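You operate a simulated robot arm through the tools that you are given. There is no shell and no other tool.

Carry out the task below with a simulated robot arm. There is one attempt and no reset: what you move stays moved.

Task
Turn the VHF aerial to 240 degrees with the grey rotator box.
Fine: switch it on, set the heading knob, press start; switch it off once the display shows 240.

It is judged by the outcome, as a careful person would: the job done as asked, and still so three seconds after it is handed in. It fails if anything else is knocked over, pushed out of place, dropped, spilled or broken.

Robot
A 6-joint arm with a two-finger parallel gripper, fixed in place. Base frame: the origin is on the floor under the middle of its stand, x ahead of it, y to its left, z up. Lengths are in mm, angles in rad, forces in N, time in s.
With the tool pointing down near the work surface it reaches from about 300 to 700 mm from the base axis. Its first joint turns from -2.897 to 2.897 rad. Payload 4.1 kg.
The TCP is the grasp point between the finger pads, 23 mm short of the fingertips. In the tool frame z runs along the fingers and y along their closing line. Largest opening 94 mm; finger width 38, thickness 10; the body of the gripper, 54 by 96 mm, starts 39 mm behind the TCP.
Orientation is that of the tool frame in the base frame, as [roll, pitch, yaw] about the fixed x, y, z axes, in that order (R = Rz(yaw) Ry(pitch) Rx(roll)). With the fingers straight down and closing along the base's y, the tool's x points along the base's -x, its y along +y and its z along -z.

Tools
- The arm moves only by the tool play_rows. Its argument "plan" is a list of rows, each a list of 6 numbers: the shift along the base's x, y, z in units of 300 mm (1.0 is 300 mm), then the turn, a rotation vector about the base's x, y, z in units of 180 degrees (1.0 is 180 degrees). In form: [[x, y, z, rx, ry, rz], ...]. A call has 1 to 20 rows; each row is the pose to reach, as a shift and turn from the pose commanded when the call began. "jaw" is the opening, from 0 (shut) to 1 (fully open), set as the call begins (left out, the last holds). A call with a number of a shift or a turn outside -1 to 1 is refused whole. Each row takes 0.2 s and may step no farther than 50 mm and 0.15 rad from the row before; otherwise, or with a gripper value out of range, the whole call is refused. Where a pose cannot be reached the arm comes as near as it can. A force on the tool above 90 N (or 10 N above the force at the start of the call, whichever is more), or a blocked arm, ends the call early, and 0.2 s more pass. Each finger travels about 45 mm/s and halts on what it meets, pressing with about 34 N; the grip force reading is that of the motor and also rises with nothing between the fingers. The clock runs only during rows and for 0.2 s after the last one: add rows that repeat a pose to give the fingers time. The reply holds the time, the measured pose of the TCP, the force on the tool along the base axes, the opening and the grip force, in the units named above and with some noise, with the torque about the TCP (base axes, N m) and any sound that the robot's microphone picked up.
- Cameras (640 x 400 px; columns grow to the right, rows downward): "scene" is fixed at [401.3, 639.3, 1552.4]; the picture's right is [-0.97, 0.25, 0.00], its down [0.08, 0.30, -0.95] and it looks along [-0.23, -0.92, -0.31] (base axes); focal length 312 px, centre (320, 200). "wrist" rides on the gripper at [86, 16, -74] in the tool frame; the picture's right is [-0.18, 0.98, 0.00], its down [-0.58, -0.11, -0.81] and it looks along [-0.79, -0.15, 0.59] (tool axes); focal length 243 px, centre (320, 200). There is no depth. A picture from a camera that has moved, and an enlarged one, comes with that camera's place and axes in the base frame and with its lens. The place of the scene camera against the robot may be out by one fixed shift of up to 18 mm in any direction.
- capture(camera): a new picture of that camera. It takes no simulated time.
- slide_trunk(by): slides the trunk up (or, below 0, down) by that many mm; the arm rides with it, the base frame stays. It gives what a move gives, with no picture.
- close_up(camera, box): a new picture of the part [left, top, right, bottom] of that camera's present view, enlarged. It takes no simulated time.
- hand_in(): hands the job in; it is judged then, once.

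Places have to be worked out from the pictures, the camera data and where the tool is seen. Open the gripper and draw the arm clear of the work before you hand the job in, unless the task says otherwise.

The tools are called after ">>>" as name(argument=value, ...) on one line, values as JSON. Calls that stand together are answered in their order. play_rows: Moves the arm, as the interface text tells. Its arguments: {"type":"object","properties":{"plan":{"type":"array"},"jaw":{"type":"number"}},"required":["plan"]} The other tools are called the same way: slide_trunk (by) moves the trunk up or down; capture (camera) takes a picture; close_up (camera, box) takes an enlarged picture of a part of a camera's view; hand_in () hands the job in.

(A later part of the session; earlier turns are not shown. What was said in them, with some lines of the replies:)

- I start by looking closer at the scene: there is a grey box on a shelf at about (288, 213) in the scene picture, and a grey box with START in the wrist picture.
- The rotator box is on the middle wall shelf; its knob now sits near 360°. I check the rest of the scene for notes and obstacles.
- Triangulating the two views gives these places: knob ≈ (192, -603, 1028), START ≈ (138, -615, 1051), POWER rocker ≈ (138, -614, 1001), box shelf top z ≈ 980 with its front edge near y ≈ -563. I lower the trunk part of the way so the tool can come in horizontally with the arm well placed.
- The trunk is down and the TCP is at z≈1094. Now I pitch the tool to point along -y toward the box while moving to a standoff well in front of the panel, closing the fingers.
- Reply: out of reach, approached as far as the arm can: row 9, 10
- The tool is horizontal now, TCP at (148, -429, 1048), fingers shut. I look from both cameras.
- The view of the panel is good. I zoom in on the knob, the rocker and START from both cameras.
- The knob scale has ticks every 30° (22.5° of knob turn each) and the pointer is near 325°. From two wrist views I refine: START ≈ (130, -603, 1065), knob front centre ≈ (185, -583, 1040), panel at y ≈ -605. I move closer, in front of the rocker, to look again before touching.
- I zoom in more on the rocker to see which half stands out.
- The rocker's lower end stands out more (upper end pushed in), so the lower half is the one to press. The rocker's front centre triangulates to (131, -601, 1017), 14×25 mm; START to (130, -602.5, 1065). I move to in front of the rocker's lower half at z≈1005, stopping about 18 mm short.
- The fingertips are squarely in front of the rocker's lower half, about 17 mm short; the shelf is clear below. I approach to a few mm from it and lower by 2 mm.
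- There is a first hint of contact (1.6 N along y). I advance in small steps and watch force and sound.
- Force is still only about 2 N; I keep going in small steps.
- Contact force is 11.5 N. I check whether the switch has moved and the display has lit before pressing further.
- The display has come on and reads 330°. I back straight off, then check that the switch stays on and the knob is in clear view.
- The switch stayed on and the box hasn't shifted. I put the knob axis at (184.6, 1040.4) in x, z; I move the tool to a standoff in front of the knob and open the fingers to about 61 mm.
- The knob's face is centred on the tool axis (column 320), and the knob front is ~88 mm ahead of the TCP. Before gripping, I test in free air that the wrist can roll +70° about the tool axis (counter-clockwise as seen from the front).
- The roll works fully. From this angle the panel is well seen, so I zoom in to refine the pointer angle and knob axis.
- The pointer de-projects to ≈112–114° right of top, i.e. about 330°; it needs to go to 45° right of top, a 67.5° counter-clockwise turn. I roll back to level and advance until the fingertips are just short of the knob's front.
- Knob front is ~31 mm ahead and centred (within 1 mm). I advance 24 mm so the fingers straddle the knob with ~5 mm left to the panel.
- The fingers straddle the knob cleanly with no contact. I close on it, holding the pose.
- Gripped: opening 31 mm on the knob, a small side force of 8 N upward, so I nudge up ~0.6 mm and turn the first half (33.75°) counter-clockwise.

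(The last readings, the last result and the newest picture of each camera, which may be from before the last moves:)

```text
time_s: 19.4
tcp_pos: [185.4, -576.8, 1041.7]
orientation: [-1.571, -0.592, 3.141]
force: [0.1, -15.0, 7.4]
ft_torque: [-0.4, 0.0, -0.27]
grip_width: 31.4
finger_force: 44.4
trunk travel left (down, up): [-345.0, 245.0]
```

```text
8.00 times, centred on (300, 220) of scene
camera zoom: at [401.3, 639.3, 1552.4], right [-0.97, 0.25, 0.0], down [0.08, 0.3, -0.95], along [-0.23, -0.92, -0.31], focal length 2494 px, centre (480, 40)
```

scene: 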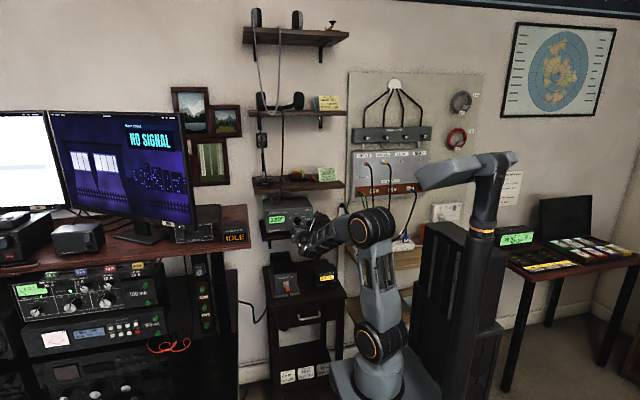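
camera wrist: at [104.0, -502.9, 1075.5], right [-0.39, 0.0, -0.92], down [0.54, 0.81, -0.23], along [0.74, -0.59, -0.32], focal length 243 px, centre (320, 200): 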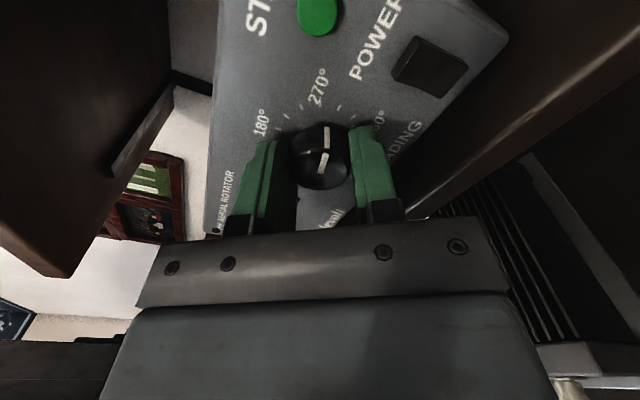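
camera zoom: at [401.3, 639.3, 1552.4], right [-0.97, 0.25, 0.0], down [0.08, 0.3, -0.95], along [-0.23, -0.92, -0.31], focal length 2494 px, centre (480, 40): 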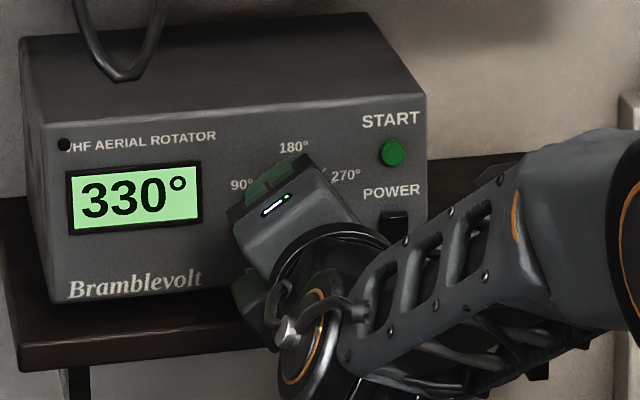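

The knob turns with the fingers without slipping (pointer fixed in the gripper view), and the display stays at 330°, so it shows the actual heading. There's a slight 15 N axial pull, so I ease 1 mm toward the panel and turn the remaining 33.75°.

>>> play_rows(plan=[[0, -0.003, 0, 0, 0, 0], [0, -0.003, 0.001, 0, 0.04, 0], [0, -0.003, 0.001, 0, 0.08, 0], [0, -0.003, 0.001, 0, 0.12, 0], [0, -0.003, 0.001, 0, 0.16, 0], [0, -0.003, 0.001, 0, 0.1875, 0], [0, -0.003, 0.001, 0, 0.1875, 0]])

>>> capture(camera="wrist")

>>> close_up(camera="wrist", box=[200, 60, 440, 210])

>>> close_up(camera="scene", box=[260, 195, 340, 245])

```text
time_s: 21.0
tcp_pos: [185.5, -576.3, 1041.2]
orientation: [-1.576, -1.178, -3.137]
force: [-4.1, 6.2, -7.3]
ft_torque: [-0.53, -0.01, -0.41]
grip_width: 30.7
finger_force: 45.0
trunk travel left (down, up): [-345.0, 245.0]
```

```text
taken
camera wrist: at [136.5, -503.1, 1114.6], right [-0.84, 0.0, -0.55], down [0.32, 0.81, -0.49], along [0.44, -0.59, -0.68], focal length 243 px, centre (320, 200)
```

wrist: 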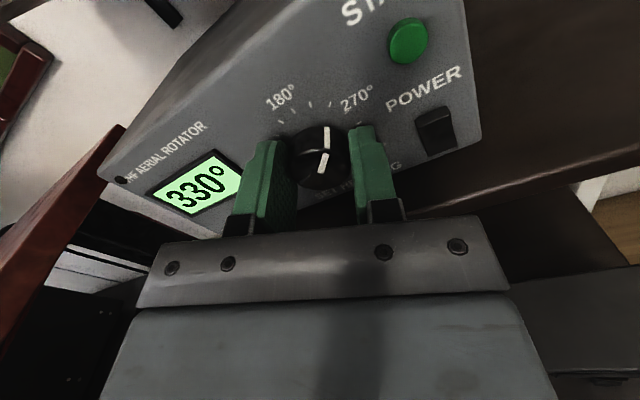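

```text
2.67 times, centred on (320, 135) of wrist
camera zoom: at [136.5, -503.1, 1114.6], right [-0.84, 0.0, -0.55], down [0.32, 0.81, -0.49], along [0.44, -0.59, -0.68], focal length 647 px, centre (320, 373)
```

zoom: 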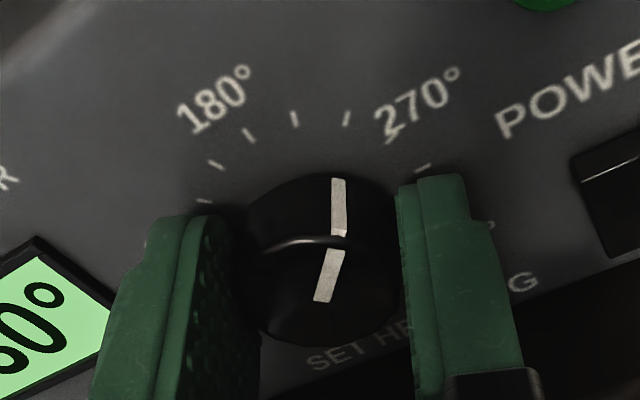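

```text
8.00 times, centred on (300, 220) of scene
camera zoom: at [401.3, 639.3, 1552.4], right [-0.97, 0.25, 0.0], down [0.08, 0.3, -0.95], along [-0.23, -0.92, -0.31], focal length 2494 px, centre (480, 40)
```

zoom: 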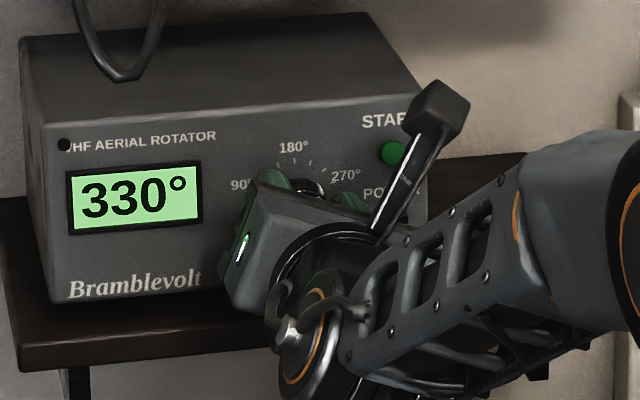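

The pointer de-projects to about 43–45° right of top, i.e. on the 240 tick. I release by opening just to ~45 mm (keeps clear of the rocker) and back straight off to inspect.

>>> play_rows(plan=[[0, 0, 0, 0, 0, 0], [0, 0, 0, 0, 0, 0], [0, 0, 0, 0, 0, 0]], jaw=0.48)

>>> play_rows(plan=[[0, 0.05, 0, 0, 0, 0], [0, 0.15, 0, 0, 0, 0], [0, 0.26, 0, 0, 0, 0], [0, 0.26, 0, 0, 0, 0]])

>>> capture(camera="wrist")

>>> close_up(camera="wrist", box=[256, 20, 400, 110])

>>> close_up(camera="scene", box=[260, 195, 340, 245])

```text
time_s: 21.8
tcp_pos: [185.2, -577.0, 1043.3]
orientation: [-1.57, -1.179, -3.14]
force: [-0.2, -0.1, 0.5]
ft_torque: [0.0, 0.02, 0.0]
grip_width: 45.0
finger_force: 0.1
trunk travel left (down, up): [-345.0, 245.0]
```

```text
time_s: 22.8
tcp_pos: [186.6, -498.1, 1042.1]
orientation: [-1.57, -1.178, -3.141]
force: [0.0, 0.8, 1.1]
ft_torque: [0.01, -0.02, 0.0]
grip_width: 44.8
finger_force: 0.0
trunk travel left (down, up): [-345.0, 245.0]
```

```text
taken
camera wrist: at [137.9, -423.4, 1114.7], right [-0.84, 0.0, -0.55], down [0.32, 0.81, -0.5], along [0.44, -0.59, -0.67], focal length 243 px, centre (320, 200)
```

wrist: 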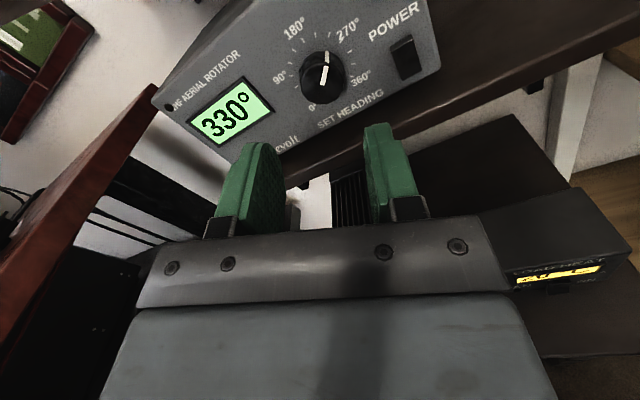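

```text
4.44 times, centred on (328, 65) of wrist
camera zoom: at [137.9, -423.4, 1114.7], right [-0.84, 0.0, -0.55], down [0.32, 0.81, -0.5], along [0.44, -0.59, -0.67], focal length 1078 px, centre (284, 800)
```

zoom: 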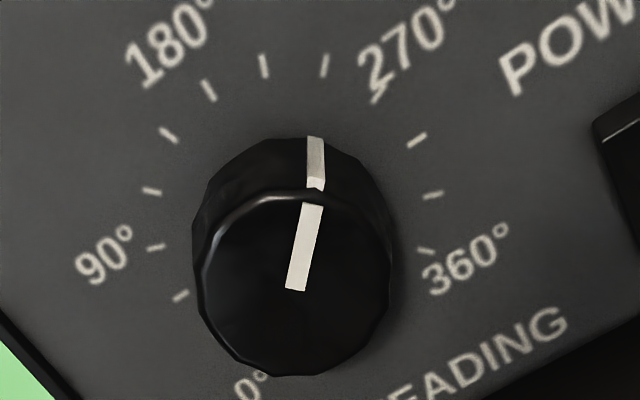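

```text
8.00 times, centred on (300, 220) of scene
camera zoom: at [401.3, 639.3, 1552.4], right [-0.97, 0.25, 0.0], down [0.08, 0.3, -0.95], along [-0.23, -0.92, -0.31], focal length 2494 px, centre (480, 40)
```

zoom: 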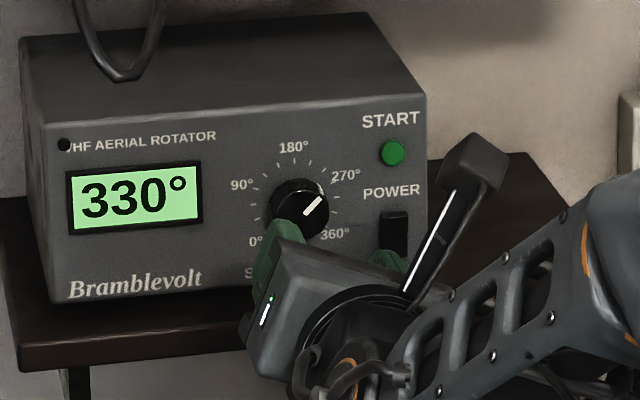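

Computed on the panel plane, the 240 tick lies at 44.9° and the pointer at 45±1° from top, so the knob is set to 240°. I now close the fingers, roll level again and move in front of START at (130.4, 1065.2), stopping ~12 mm short.

>>> play_rows(plan=[[-0.02, 0, 0.008, 0, -0.042, 0], [-0.04, 0, 0.016, 0, -0.084, 0], [-0.06, 0, 0.024, 0, -0.126, 0], [-0.08, 0, 0.032, 0, -0.168, 0], [-0.1, 0, 0.04, 0, -0.21, 0], [-0.12, 0, 0.05, 0, -0.252, 0], [-0.14, 0, 0.06, 0, -0.294, 0], [-0.16, 0, 0.07, 0, -0.336, 0], [-0.184, 0, 0.079, 0, -0.375, 0], [-0.184, -0.08, 0.079, 0, -0.375, 0], [-0.184, -0.16, 0.079, 0, -0.375, 0], [-0.184, -0.23, 0.079, 0, -0.375, 0], [-0.184, -0.23, 0.079, 0, -0.375, 0]], jaw=0)

>>> close_up(camera="wrist", box=[200, 60, 440, 210])

>>> close_up(camera="scene", box=[260, 195, 340, 245])

```text
time_s: 25.6
tcp_pos: [130.4, -571.0, 1066.4]
orientation: [-1.57, -0.001, 3.141]
force: [0.1, 0.2, -0.7]
ft_torque: [0.02, -0.02, 0.03]
grip_width: 0.0
finger_force: 33.7
trunk travel left (down, up): [-345.0, 245.0]
```

```text
2.67 times, centred on (320, 135) of wrist
camera zoom: at [43.4, -496.5, 1049.4], right [0.18, 0.0, -0.98], down [0.58, 0.81, 0.11], along [0.79, -0.59, 0.15], focal length 647 px, centre (320, 373)
```

zoom: 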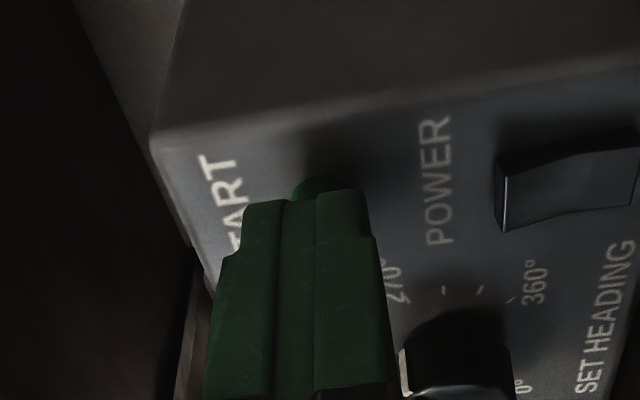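

```text
8.00 times, centred on (300, 220) of scene
camera zoom: at [401.3, 639.3, 1552.4], right [-0.97, 0.25, 0.0], down [0.08, 0.3, -0.95], along [-0.23, -0.92, -0.31], focal length 2494 px, centre (480, 40)
```

zoom: 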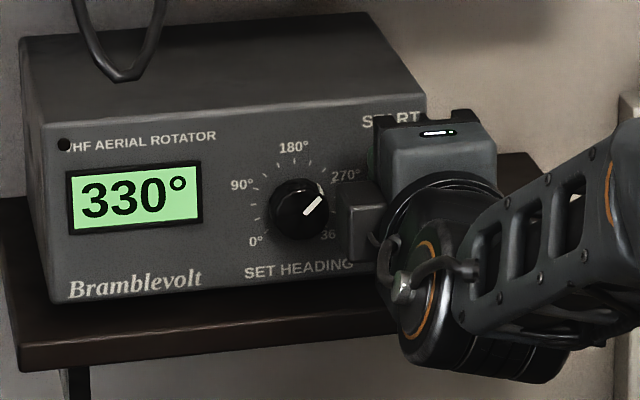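

The fingertips are squarely in front of START, ~9 mm off. I advance 6 mm, then in ~1 mm steps.

>>> play_rows(plan=[[0, -0.01, 0, 0, 0, 0], [0, -0.02, 0, 0, 0, 0]])

>>> play_rows(plan=[[0, -0.004, 0, 0, 0, 0]])

>>> play_rows(plan=[[0, -0.004, 0, 0, 0, 0]])

```text
time_s: 26.2
tcp_pos: [132.2, -575.6, 1067.7]
orientation: [-1.571, 0.0, -3.141]
force: [0.4, 0.2, 0.2]
ft_torque: [-0.01, -0.01, 0.0]
grip_width: 0.0
finger_force: 34.3
trunk travel left (down, up): [-345.0, 245.0]
```

```text
time_s: 26.6
tcp_pos: [132.0, -576.4, 1066.7]
orientation: [-1.569, 0.0, 3.141]
force: [-0.4, -0.3, -0.6]
ft_torque: [-0.03, 0.02, -0.01]
grip_width: 0.0
finger_force: 33.9
trunk travel left (down, up): [-345.0, 245.0]
```

```text
time_s: 27.0
tcp_pos: [131.5, -577.5, 1066.1]
orientation: [-1.571, 0.0, 3.14]
force: [0.9, 0.3, -1.1]
ft_torque: [0.02, 0.01, -0.01]
grip_width: 0.0
finger_force: 33.7
trunk travel left (down, up): [-345.0, 245.0]
```

No contact yet at y ≈ -577.5; I continue in ~1 mm steps, watching the force.

>>> play_rows(plan=[[0, -0.004, 0, 0, 0, 0]])

>>> play_rows(plan=[[0, -0.003, 0, 0, 0, 0]])

```text
time_s: 27.4
tcp_pos: [131.5, -578.4, 1065.5]
orientation: [-1.571, -0.001, -3.14]
force: [1.5, 1.6, -0.4]
ft_torque: [-0.04, 0.0, -0.02]
grip_width: 0.2
finger_force: 34.1
trunk travel left (down, up): [-345.0, 245.0]
heard: click
```

```text
time_s: 27.8
tcp_pos: [131.5, -578.8, 1066.6]
orientation: [-1.572, 0.0, 3.141]
force: [0.9, 2.3, -0.3]
ft_torque: [0.01, -0.01, 0.0]
grip_width: 0.0
finger_force: 34.2
trunk travel left (down, up): [-345.0, 245.0]
```

A click was heard at ~1.6 N. I back off START and read the display.

>>> play_rows(plan=[[0, 0.03, 0, 0, 0, 0], [0, 0.1, 0, 0, 0, 0], [0, 0.18, 0, 0, 0, 0]])

>>> close_up(camera="scene", box=[260, 195, 340, 245])

```text
time_s: 28.6
tcp_pos: [128.8, -522.2, 1066.8]
orientation: [-1.571, 0.002, -3.141]
force: [-0.2, 0.8, -0.3]
ft_torque: [0.0, 0.0, 0.01]
grip_width: 0.0
finger_force: 33.6
trunk travel left (down, up): [-345.0, 245.0]
```

```text
8.00 times, centred on (300, 220) of scene
camera zoom: at [401.3, 639.3, 1552.4], right [-0.97, 0.25, 0.0], down [0.08, 0.3, -0.95], along [-0.23, -0.92, -0.31], focal length 2494 px, centre (480, 40)
```

zoom: 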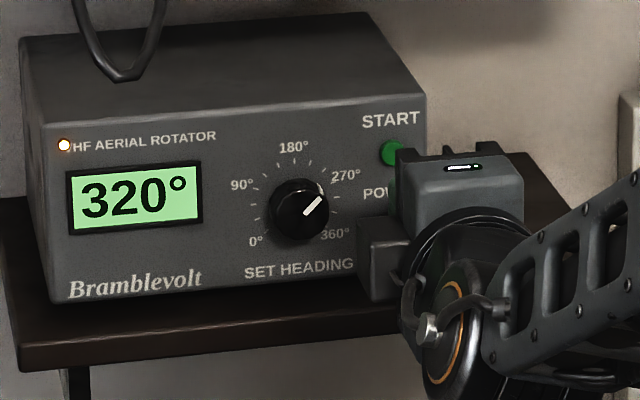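

The aerial is turning (320°, lamp lit), about 8°/s. Meanwhile I position in front of the rocker's upper half (z≈1030), stopping ~15 mm short, and wait there.

>>> play_rows(plan=[[0, 0, -0.04, 0, 0, 0], [0, 0, -0.08, 0, 0, 0], [0, 0, -0.122, 0, 0, 0], [0, -0.06, -0.122, 0, 0, 0], [0, -0.127, -0.122, 0, 0, 0], [0, -0.127, -0.122, 0, 0, 0]])

>>> close_up(camera="wrist", box=[240, 80, 400, 180])

>>> close_up(camera="scene", box=[260, 195, 340, 245])

```text
time_s: 30.0
tcp_pos: [131.0, -563.9, 1030.0]
orientation: [-1.57, -0.002, 3.14]
force: [0.4, -0.2, -0.6]
ft_torque: [0.0, -0.03, -0.01]
grip_width: 0.0
finger_force: 34.1
trunk travel left (down, up): [-345.0, 245.0]
```

```text
4.00 times, centred on (320, 130) of wrist
camera zoom: at [43.3, -489.3, 1012.9], right [0.18, 0.0, -0.98], down [0.58, 0.81, 0.11], along [0.79, -0.59, 0.15], focal length 970 px, centre (320, 480)
```

zoom: 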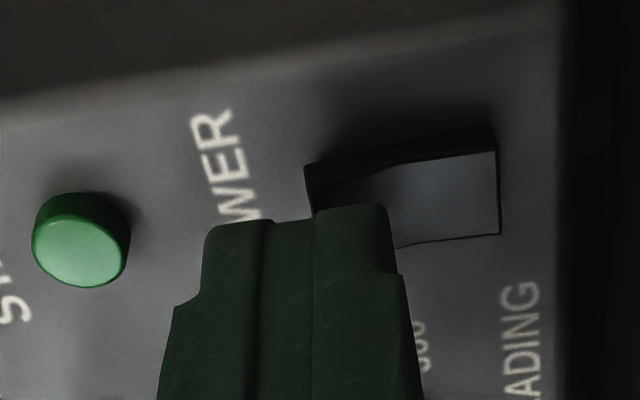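

```text
8.00 times, centred on (300, 220) of scene
camera zoom: at [401.3, 639.3, 1552.4], right [-0.97, 0.25, 0.0], down [0.08, 0.3, -0.95], along [-0.23, -0.92, -0.31], focal length 2494 px, centre (480, 40)
```

zoom: 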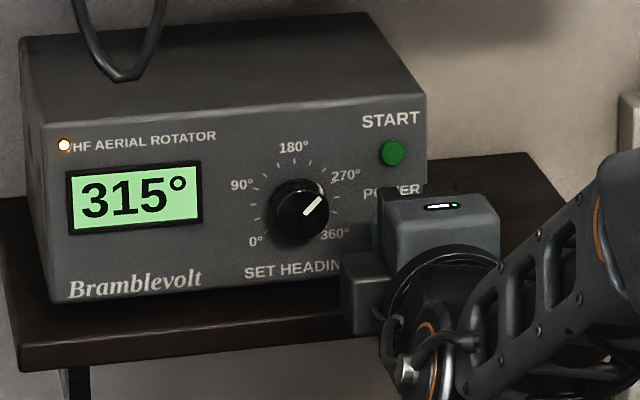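

The display reads 315° and is falling about 5–6°/s. I wait in place.

>>> play_rows(plan=[[0, 0, 0, 0, 0, 0], [0, 0, 0, 0, 0, 0], [0, 0, 0, 0, 0, 0], [0, 0, 0, 0, 0, 0], [0, 0, 0, 0, 0, 0], [0, 0, 0, 0, 0, 0], [0, 0, 0, 0, 0, 0], [0, 0, 0, 0, 0, 0], [0, 0, 0, 0, 0, 0], [0, 0, 0, 0, 0, 0], [0, 0, 0, 0, 0, 0], [0, 0, 0, 0, 0, 0], [0, 0, 0, 0, 0, 0], [0, 0, 0, 0, 0, 0], [0, 0, 0, 0, 0, 0], [0, 0, 0, 0, 0, 0], [0, 0, 0, 0, 0, 0], [0, 0, 0, 0, 0, 0], [0, 0, 0, 0, 0, 0], [0, 0, 0, 0, 0, 0]])

>>> close_up(camera="scene", box=[260, 195, 340, 245])

```text
time_s: 34.2
tcp_pos: [129.5, -563.1, 1029.8]
orientation: [-1.572, 0.001, 3.141]
force: [0.5, 0.3, 0.1]
ft_torque: [0.0, 0.02, 0.03]
grip_width: 0.0
finger_force: 34.1
trunk travel left (down, up): [-345.0, 245.0]
```

```text
8.00 times, centred on (300, 220) of scene
camera zoom: at [401.3, 639.3, 1552.4], right [-0.97, 0.25, 0.0], down [0.08, 0.3, -0.95], along [-0.23, -0.92, -0.31], focal length 2494 px, centre (480, 40)
```

zoom: 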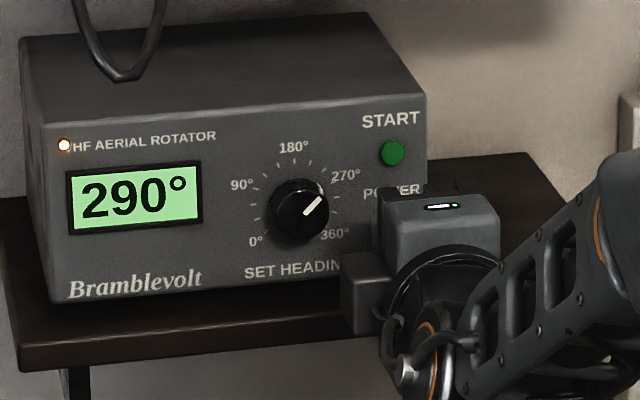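

290° at t=34.2 s, about 6°/s, so 240° is due near t≈42.5 s. I keep waiting.

>>> play_rows(plan=[[0, 0, 0, 0, 0, 0], [0, 0, 0, 0, 0, 0], [0, 0, 0, 0, 0, 0], [0, 0, 0, 0, 0, 0], [0, 0, 0, 0, 0, 0], [0, 0, 0, 0, 0, 0], [0, 0, 0, 0, 0, 0], [0, 0, 0, 0, 0, 0], [0, 0, 0, 0, 0, 0], [0, 0, 0, 0, 0, 0], [0, 0, 0, 0, 0, 0], [0, 0, 0, 0, 0, 0], [0, 0, 0, 0, 0, 0], [0, 0, 0, 0, 0, 0], [0, 0, 0, 0, 0, 0], [0, 0, 0, 0, 0, 0], [0, 0, 0, 0, 0, 0], [0, 0, 0, 0, 0, 0], [0, 0, 0, 0, 0, 0], [0, 0, 0, 0, 0, 0]])

>>> close_up(camera="scene", box=[260, 195, 340, 245])

```text
time_s: 38.4
tcp_pos: [130.2, -563.2, 1029.8]
orientation: [-1.571, 0.0, -3.141]
force: [0.9, 0.9, 0.0]
ft_torque: [-0.02, 0.0, -0.01]
grip_width: 0.1
finger_force: 33.9
trunk travel left (down, up): [-345.0, 245.0]
```

```text
8.00 times, centred on (300, 220) of scene
camera zoom: at [401.3, 639.3, 1552.4], right [-0.97, 0.25, 0.0], down [0.08, 0.3, -0.95], along [-0.23, -0.92, -0.31], focal length 2494 px, centre (480, 40)
```

zoom: 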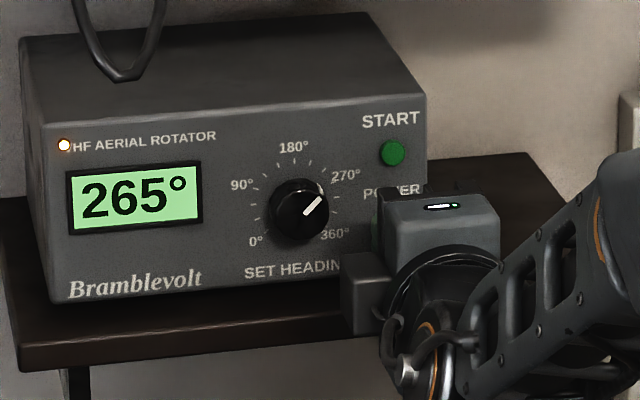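

265° now. I wait about 3.6 s more and look again, watching also whether the lamp goes out.

>>> play_rows(plan=[[0, 0, 0, 0, 0, 0], [0, 0, 0, 0, 0, 0], [0, 0, 0, 0, 0, 0], [0, 0, 0, 0, 0, 0], [0, 0, 0, 0, 0, 0], [0, 0, 0, 0, 0, 0], [0, 0, 0, 0, 0, 0], [0, 0, 0, 0, 0, 0], [0, 0, 0, 0, 0, 0], [0, 0, 0, 0, 0, 0], [0, 0, 0, 0, 0, 0], [0, 0, 0, 0, 0, 0], [0, 0, 0, 0, 0, 0], [0, 0, 0, 0, 0, 0], [0, 0, 0, 0, 0, 0], [0, 0, 0, 0, 0, 0], [0, 0, 0, 0, 0, 0]])

>>> close_up(camera="scene", box=[260, 195, 340, 245])

```text
time_s: 42.0
tcp_pos: [130.7, -563.2, 1029.8]
orientation: [-1.569, 0.0, -3.141]
force: [-0.4, -0.1, -0.5]
ft_torque: [-0.04, 0.0, -0.01]
grip_width: 0.0
finger_force: 34.0
trunk travel left (down, up): [-345.0, 245.0]
```

```text
8.00 times, centred on (300, 220) of scene
camera zoom: at [401.3, 639.3, 1552.4], right [-0.97, 0.25, 0.0], down [0.08, 0.3, -0.95], along [-0.23, -0.92, -0.31], focal length 2494 px, centre (480, 40)
```

zoom: 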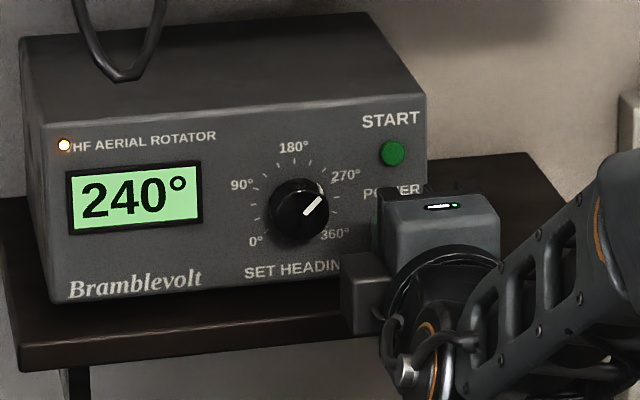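

It shows 240° but the lamp is still lit, so it may be moving the last degree or two. I wait briefly for it to stop.

>>> play_rows(plan=[[0, 0, 0, 0, 0, 0], [0, 0, 0, 0, 0, 0]])

>>> close_up(camera="scene", box=[260, 195, 340, 245])

```text
time_s: 42.6
tcp_pos: [130.1, -564.6, 1030.0]
orientation: [-1.57, 0.0, 3.141]
force: [-0.1, 1.1, 1.0]
ft_torque: [0.02, 0.01, 0.01]
grip_width: 0.0
finger_force: 33.8
trunk travel left (down, up): [-345.0, 245.0]
```

```text
8.00 times, centred on (300, 220) of scene
camera zoom: at [401.3, 639.3, 1552.4], right [-0.97, 0.25, 0.0], down [0.08, 0.3, -0.95], along [-0.23, -0.92, -0.31], focal length 2494 px, centre (480, 40)
```

zoom: 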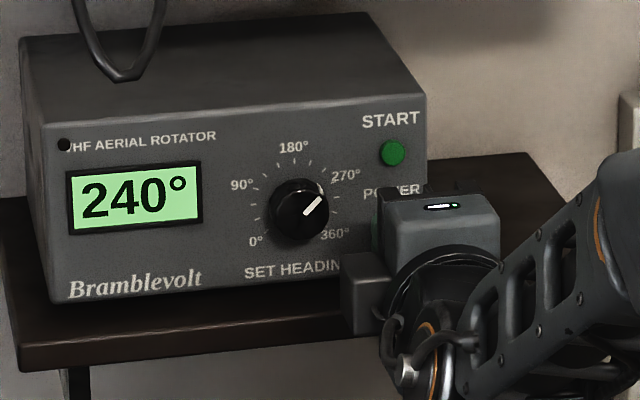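

The lamp is out and the display holds 240°: it has arrived. Now I press the rocker's upper half to switch off: 9 mm forward, then ~1 mm steps.

>>> play_rows(plan=[[0, -0.015, 0, 0, 0, 0], [0, -0.03, 0, 0, 0, 0]])

>>> play_rows(plan=[[0, -0.004, 0, 0, 0, 0]])

```text
time_s: 43.2
tcp_pos: [130.9, -572.5, 1029.9]
orientation: [-1.572, -0.001, -3.141]
force: [0.1, -0.3, -1.3]
ft_torque: [0.04, -0.02, 0.02]
grip_width: 0.1
finger_force: 34.0
trunk travel left (down, up): [-345.0, 245.0]
```

```text
time_s: 43.6
tcp_pos: [132.0, -573.6, 1028.5]
orientation: [-1.572, 0.0, -3.141]
force: [0.1, 0.4, 0.1]
ft_torque: [0.01, 0.01, -0.01]
grip_width: 0.0
finger_force: 34.3
trunk travel left (down, up): [-345.0, 245.0]
```

No contact yet; I continue stepping.

>>> play_rows(plan=[[0, -0.004, 0, 0, 0, 0]])

>>> play_rows(plan=[[0, -0.003, 0, 0, 0, 0]])

>>> close_up(camera="scene", box=[260, 195, 340, 245])

```text
time_s: 44.0
tcp_pos: [130.9, -574.1, 1029.7]
orientation: [-1.572, -0.001, 3.141]
force: [-0.7, 1.2, 0.0]
ft_torque: [-0.01, 0.04, -0.03]
grip_width: 0.0
finger_force: 33.8
trunk travel left (down, up): [-345.0, 245.0]
```

```text
time_s: 44.4
tcp_pos: [130.7, -574.3, 1029.0]
orientation: [-1.57, -0.001, 3.141]
force: [-0.3, 1.2, 0.8]
ft_torque: [0.0, -0.02, -0.03]
grip_width: 0.0
finger_force: 33.8
trunk travel left (down, up): [-345.0, 245.0]
```

```text
8.00 times, centred on (300, 220) of scene
camera zoom: at [401.3, 639.3, 1552.4], right [-0.97, 0.25, 0.0], down [0.08, 0.3, -0.95], along [-0.23, -0.92, -0.31], focal length 2494 px, centre (480, 40)
```

zoom: 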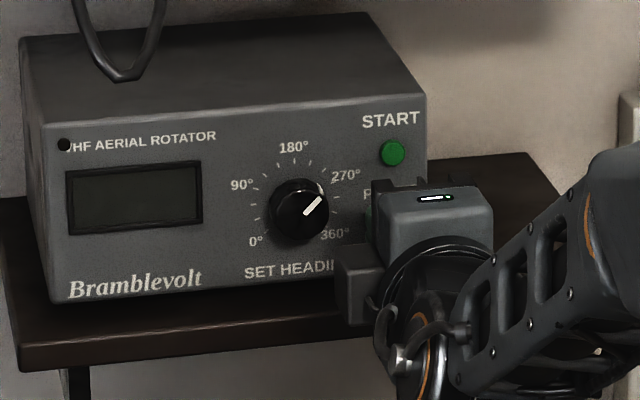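

The display has gone dark: it is off, after reading 240°. I back straight away from the panel.

>>> play_rows(plan=[[0, 0.04, 0, 0, 0, 0], [0, 0.14, 0, 0, 0, 0], [0, 0.26, 0, 0, 0, 0], [0, 0.38, 0.02, 0, 0, 0], [0, 0.46, 0.04, 0, 0, 0], [0, 0.46, 0.04, 0, 0, 0]])

>>> play_rows(plan=[[-0.1, 0, 0, 0, 0, 0], [-0.2, 0, 0, 0, 0, 0], [-0.3, 0, 0, 0, 0, 0], [-0.3, 0, 0, 0, 0, 0], [-0.3, 0, 0, 0, 0, 0], [-0.3, 0, 0, 0, 0, 0]], jaw=1)

>>> capture(camera="scene")

>>> close_up(camera="scene", box=[260, 195, 340, 245])

```text
time_s: 45.8
tcp_pos: [130.1, -437.7, 1038.1]
orientation: [-1.57, 0.0, -3.141]
force: [-1.2, 0.3, 0.0]
ft_torque: [-0.01, -0.02, 0.0]
grip_width: 0.0
finger_force: 33.9
trunk travel left (down, up): [-345.0, 245.0]
```

```text
time_s: 47.2
tcp_pos: [101.6, -427.8, 1050.5]
orientation: [-1.572, 0.0, 3.135]
force: [-0.1, -0.2, -0.7]
ft_torque: [0.01, 0.0, 0.01]
grip_width: 94.2
finger_force: 0.1
out of reach, approached as far as the arm can: row 1, 2, 3, 4, 5, 6
trunk travel left (down, up): [-345.0, 245.0]
```

```text
taken
```

scene: 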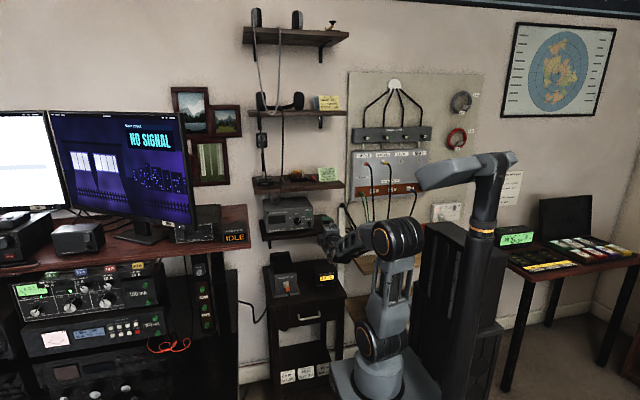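

```text
8.00 times, centred on (300, 220) of scene
camera zoom: at [401.3, 639.3, 1552.4], right [-0.97, 0.25, 0.0], down [0.08, 0.3, -0.95], along [-0.23, -0.92, -0.31], focal length 2494 px, centre (480, 40)
```

zoom: 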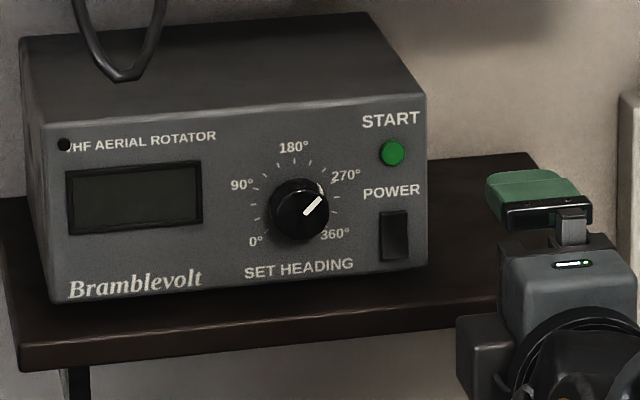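

The rotator is off after reaching 240°, the box is where it was, nothing else has moved, and the gripper is open and clear of the work. I hand the job in.

>>> hand_in()

```text
The job is handed in.
```

The VHF aerial is now at 240 degrees and the rotator box is switched off.

- **Switched on:** pressing the lower half of the power rocker lit the display at 330°.
- **Set and started:** I turned the heading knob to the 240 mark and pressed START. The display then counted down from 330°.
- **Switched off:** once the display held 240° and the turning lamp went out, I pressed the upper half of the rocker and the display went dark.

In the last pictures the box is where it started and nothing else looks moved. The gripper is open and clear of the box. The job has been handed in; I have not seen the judgement.
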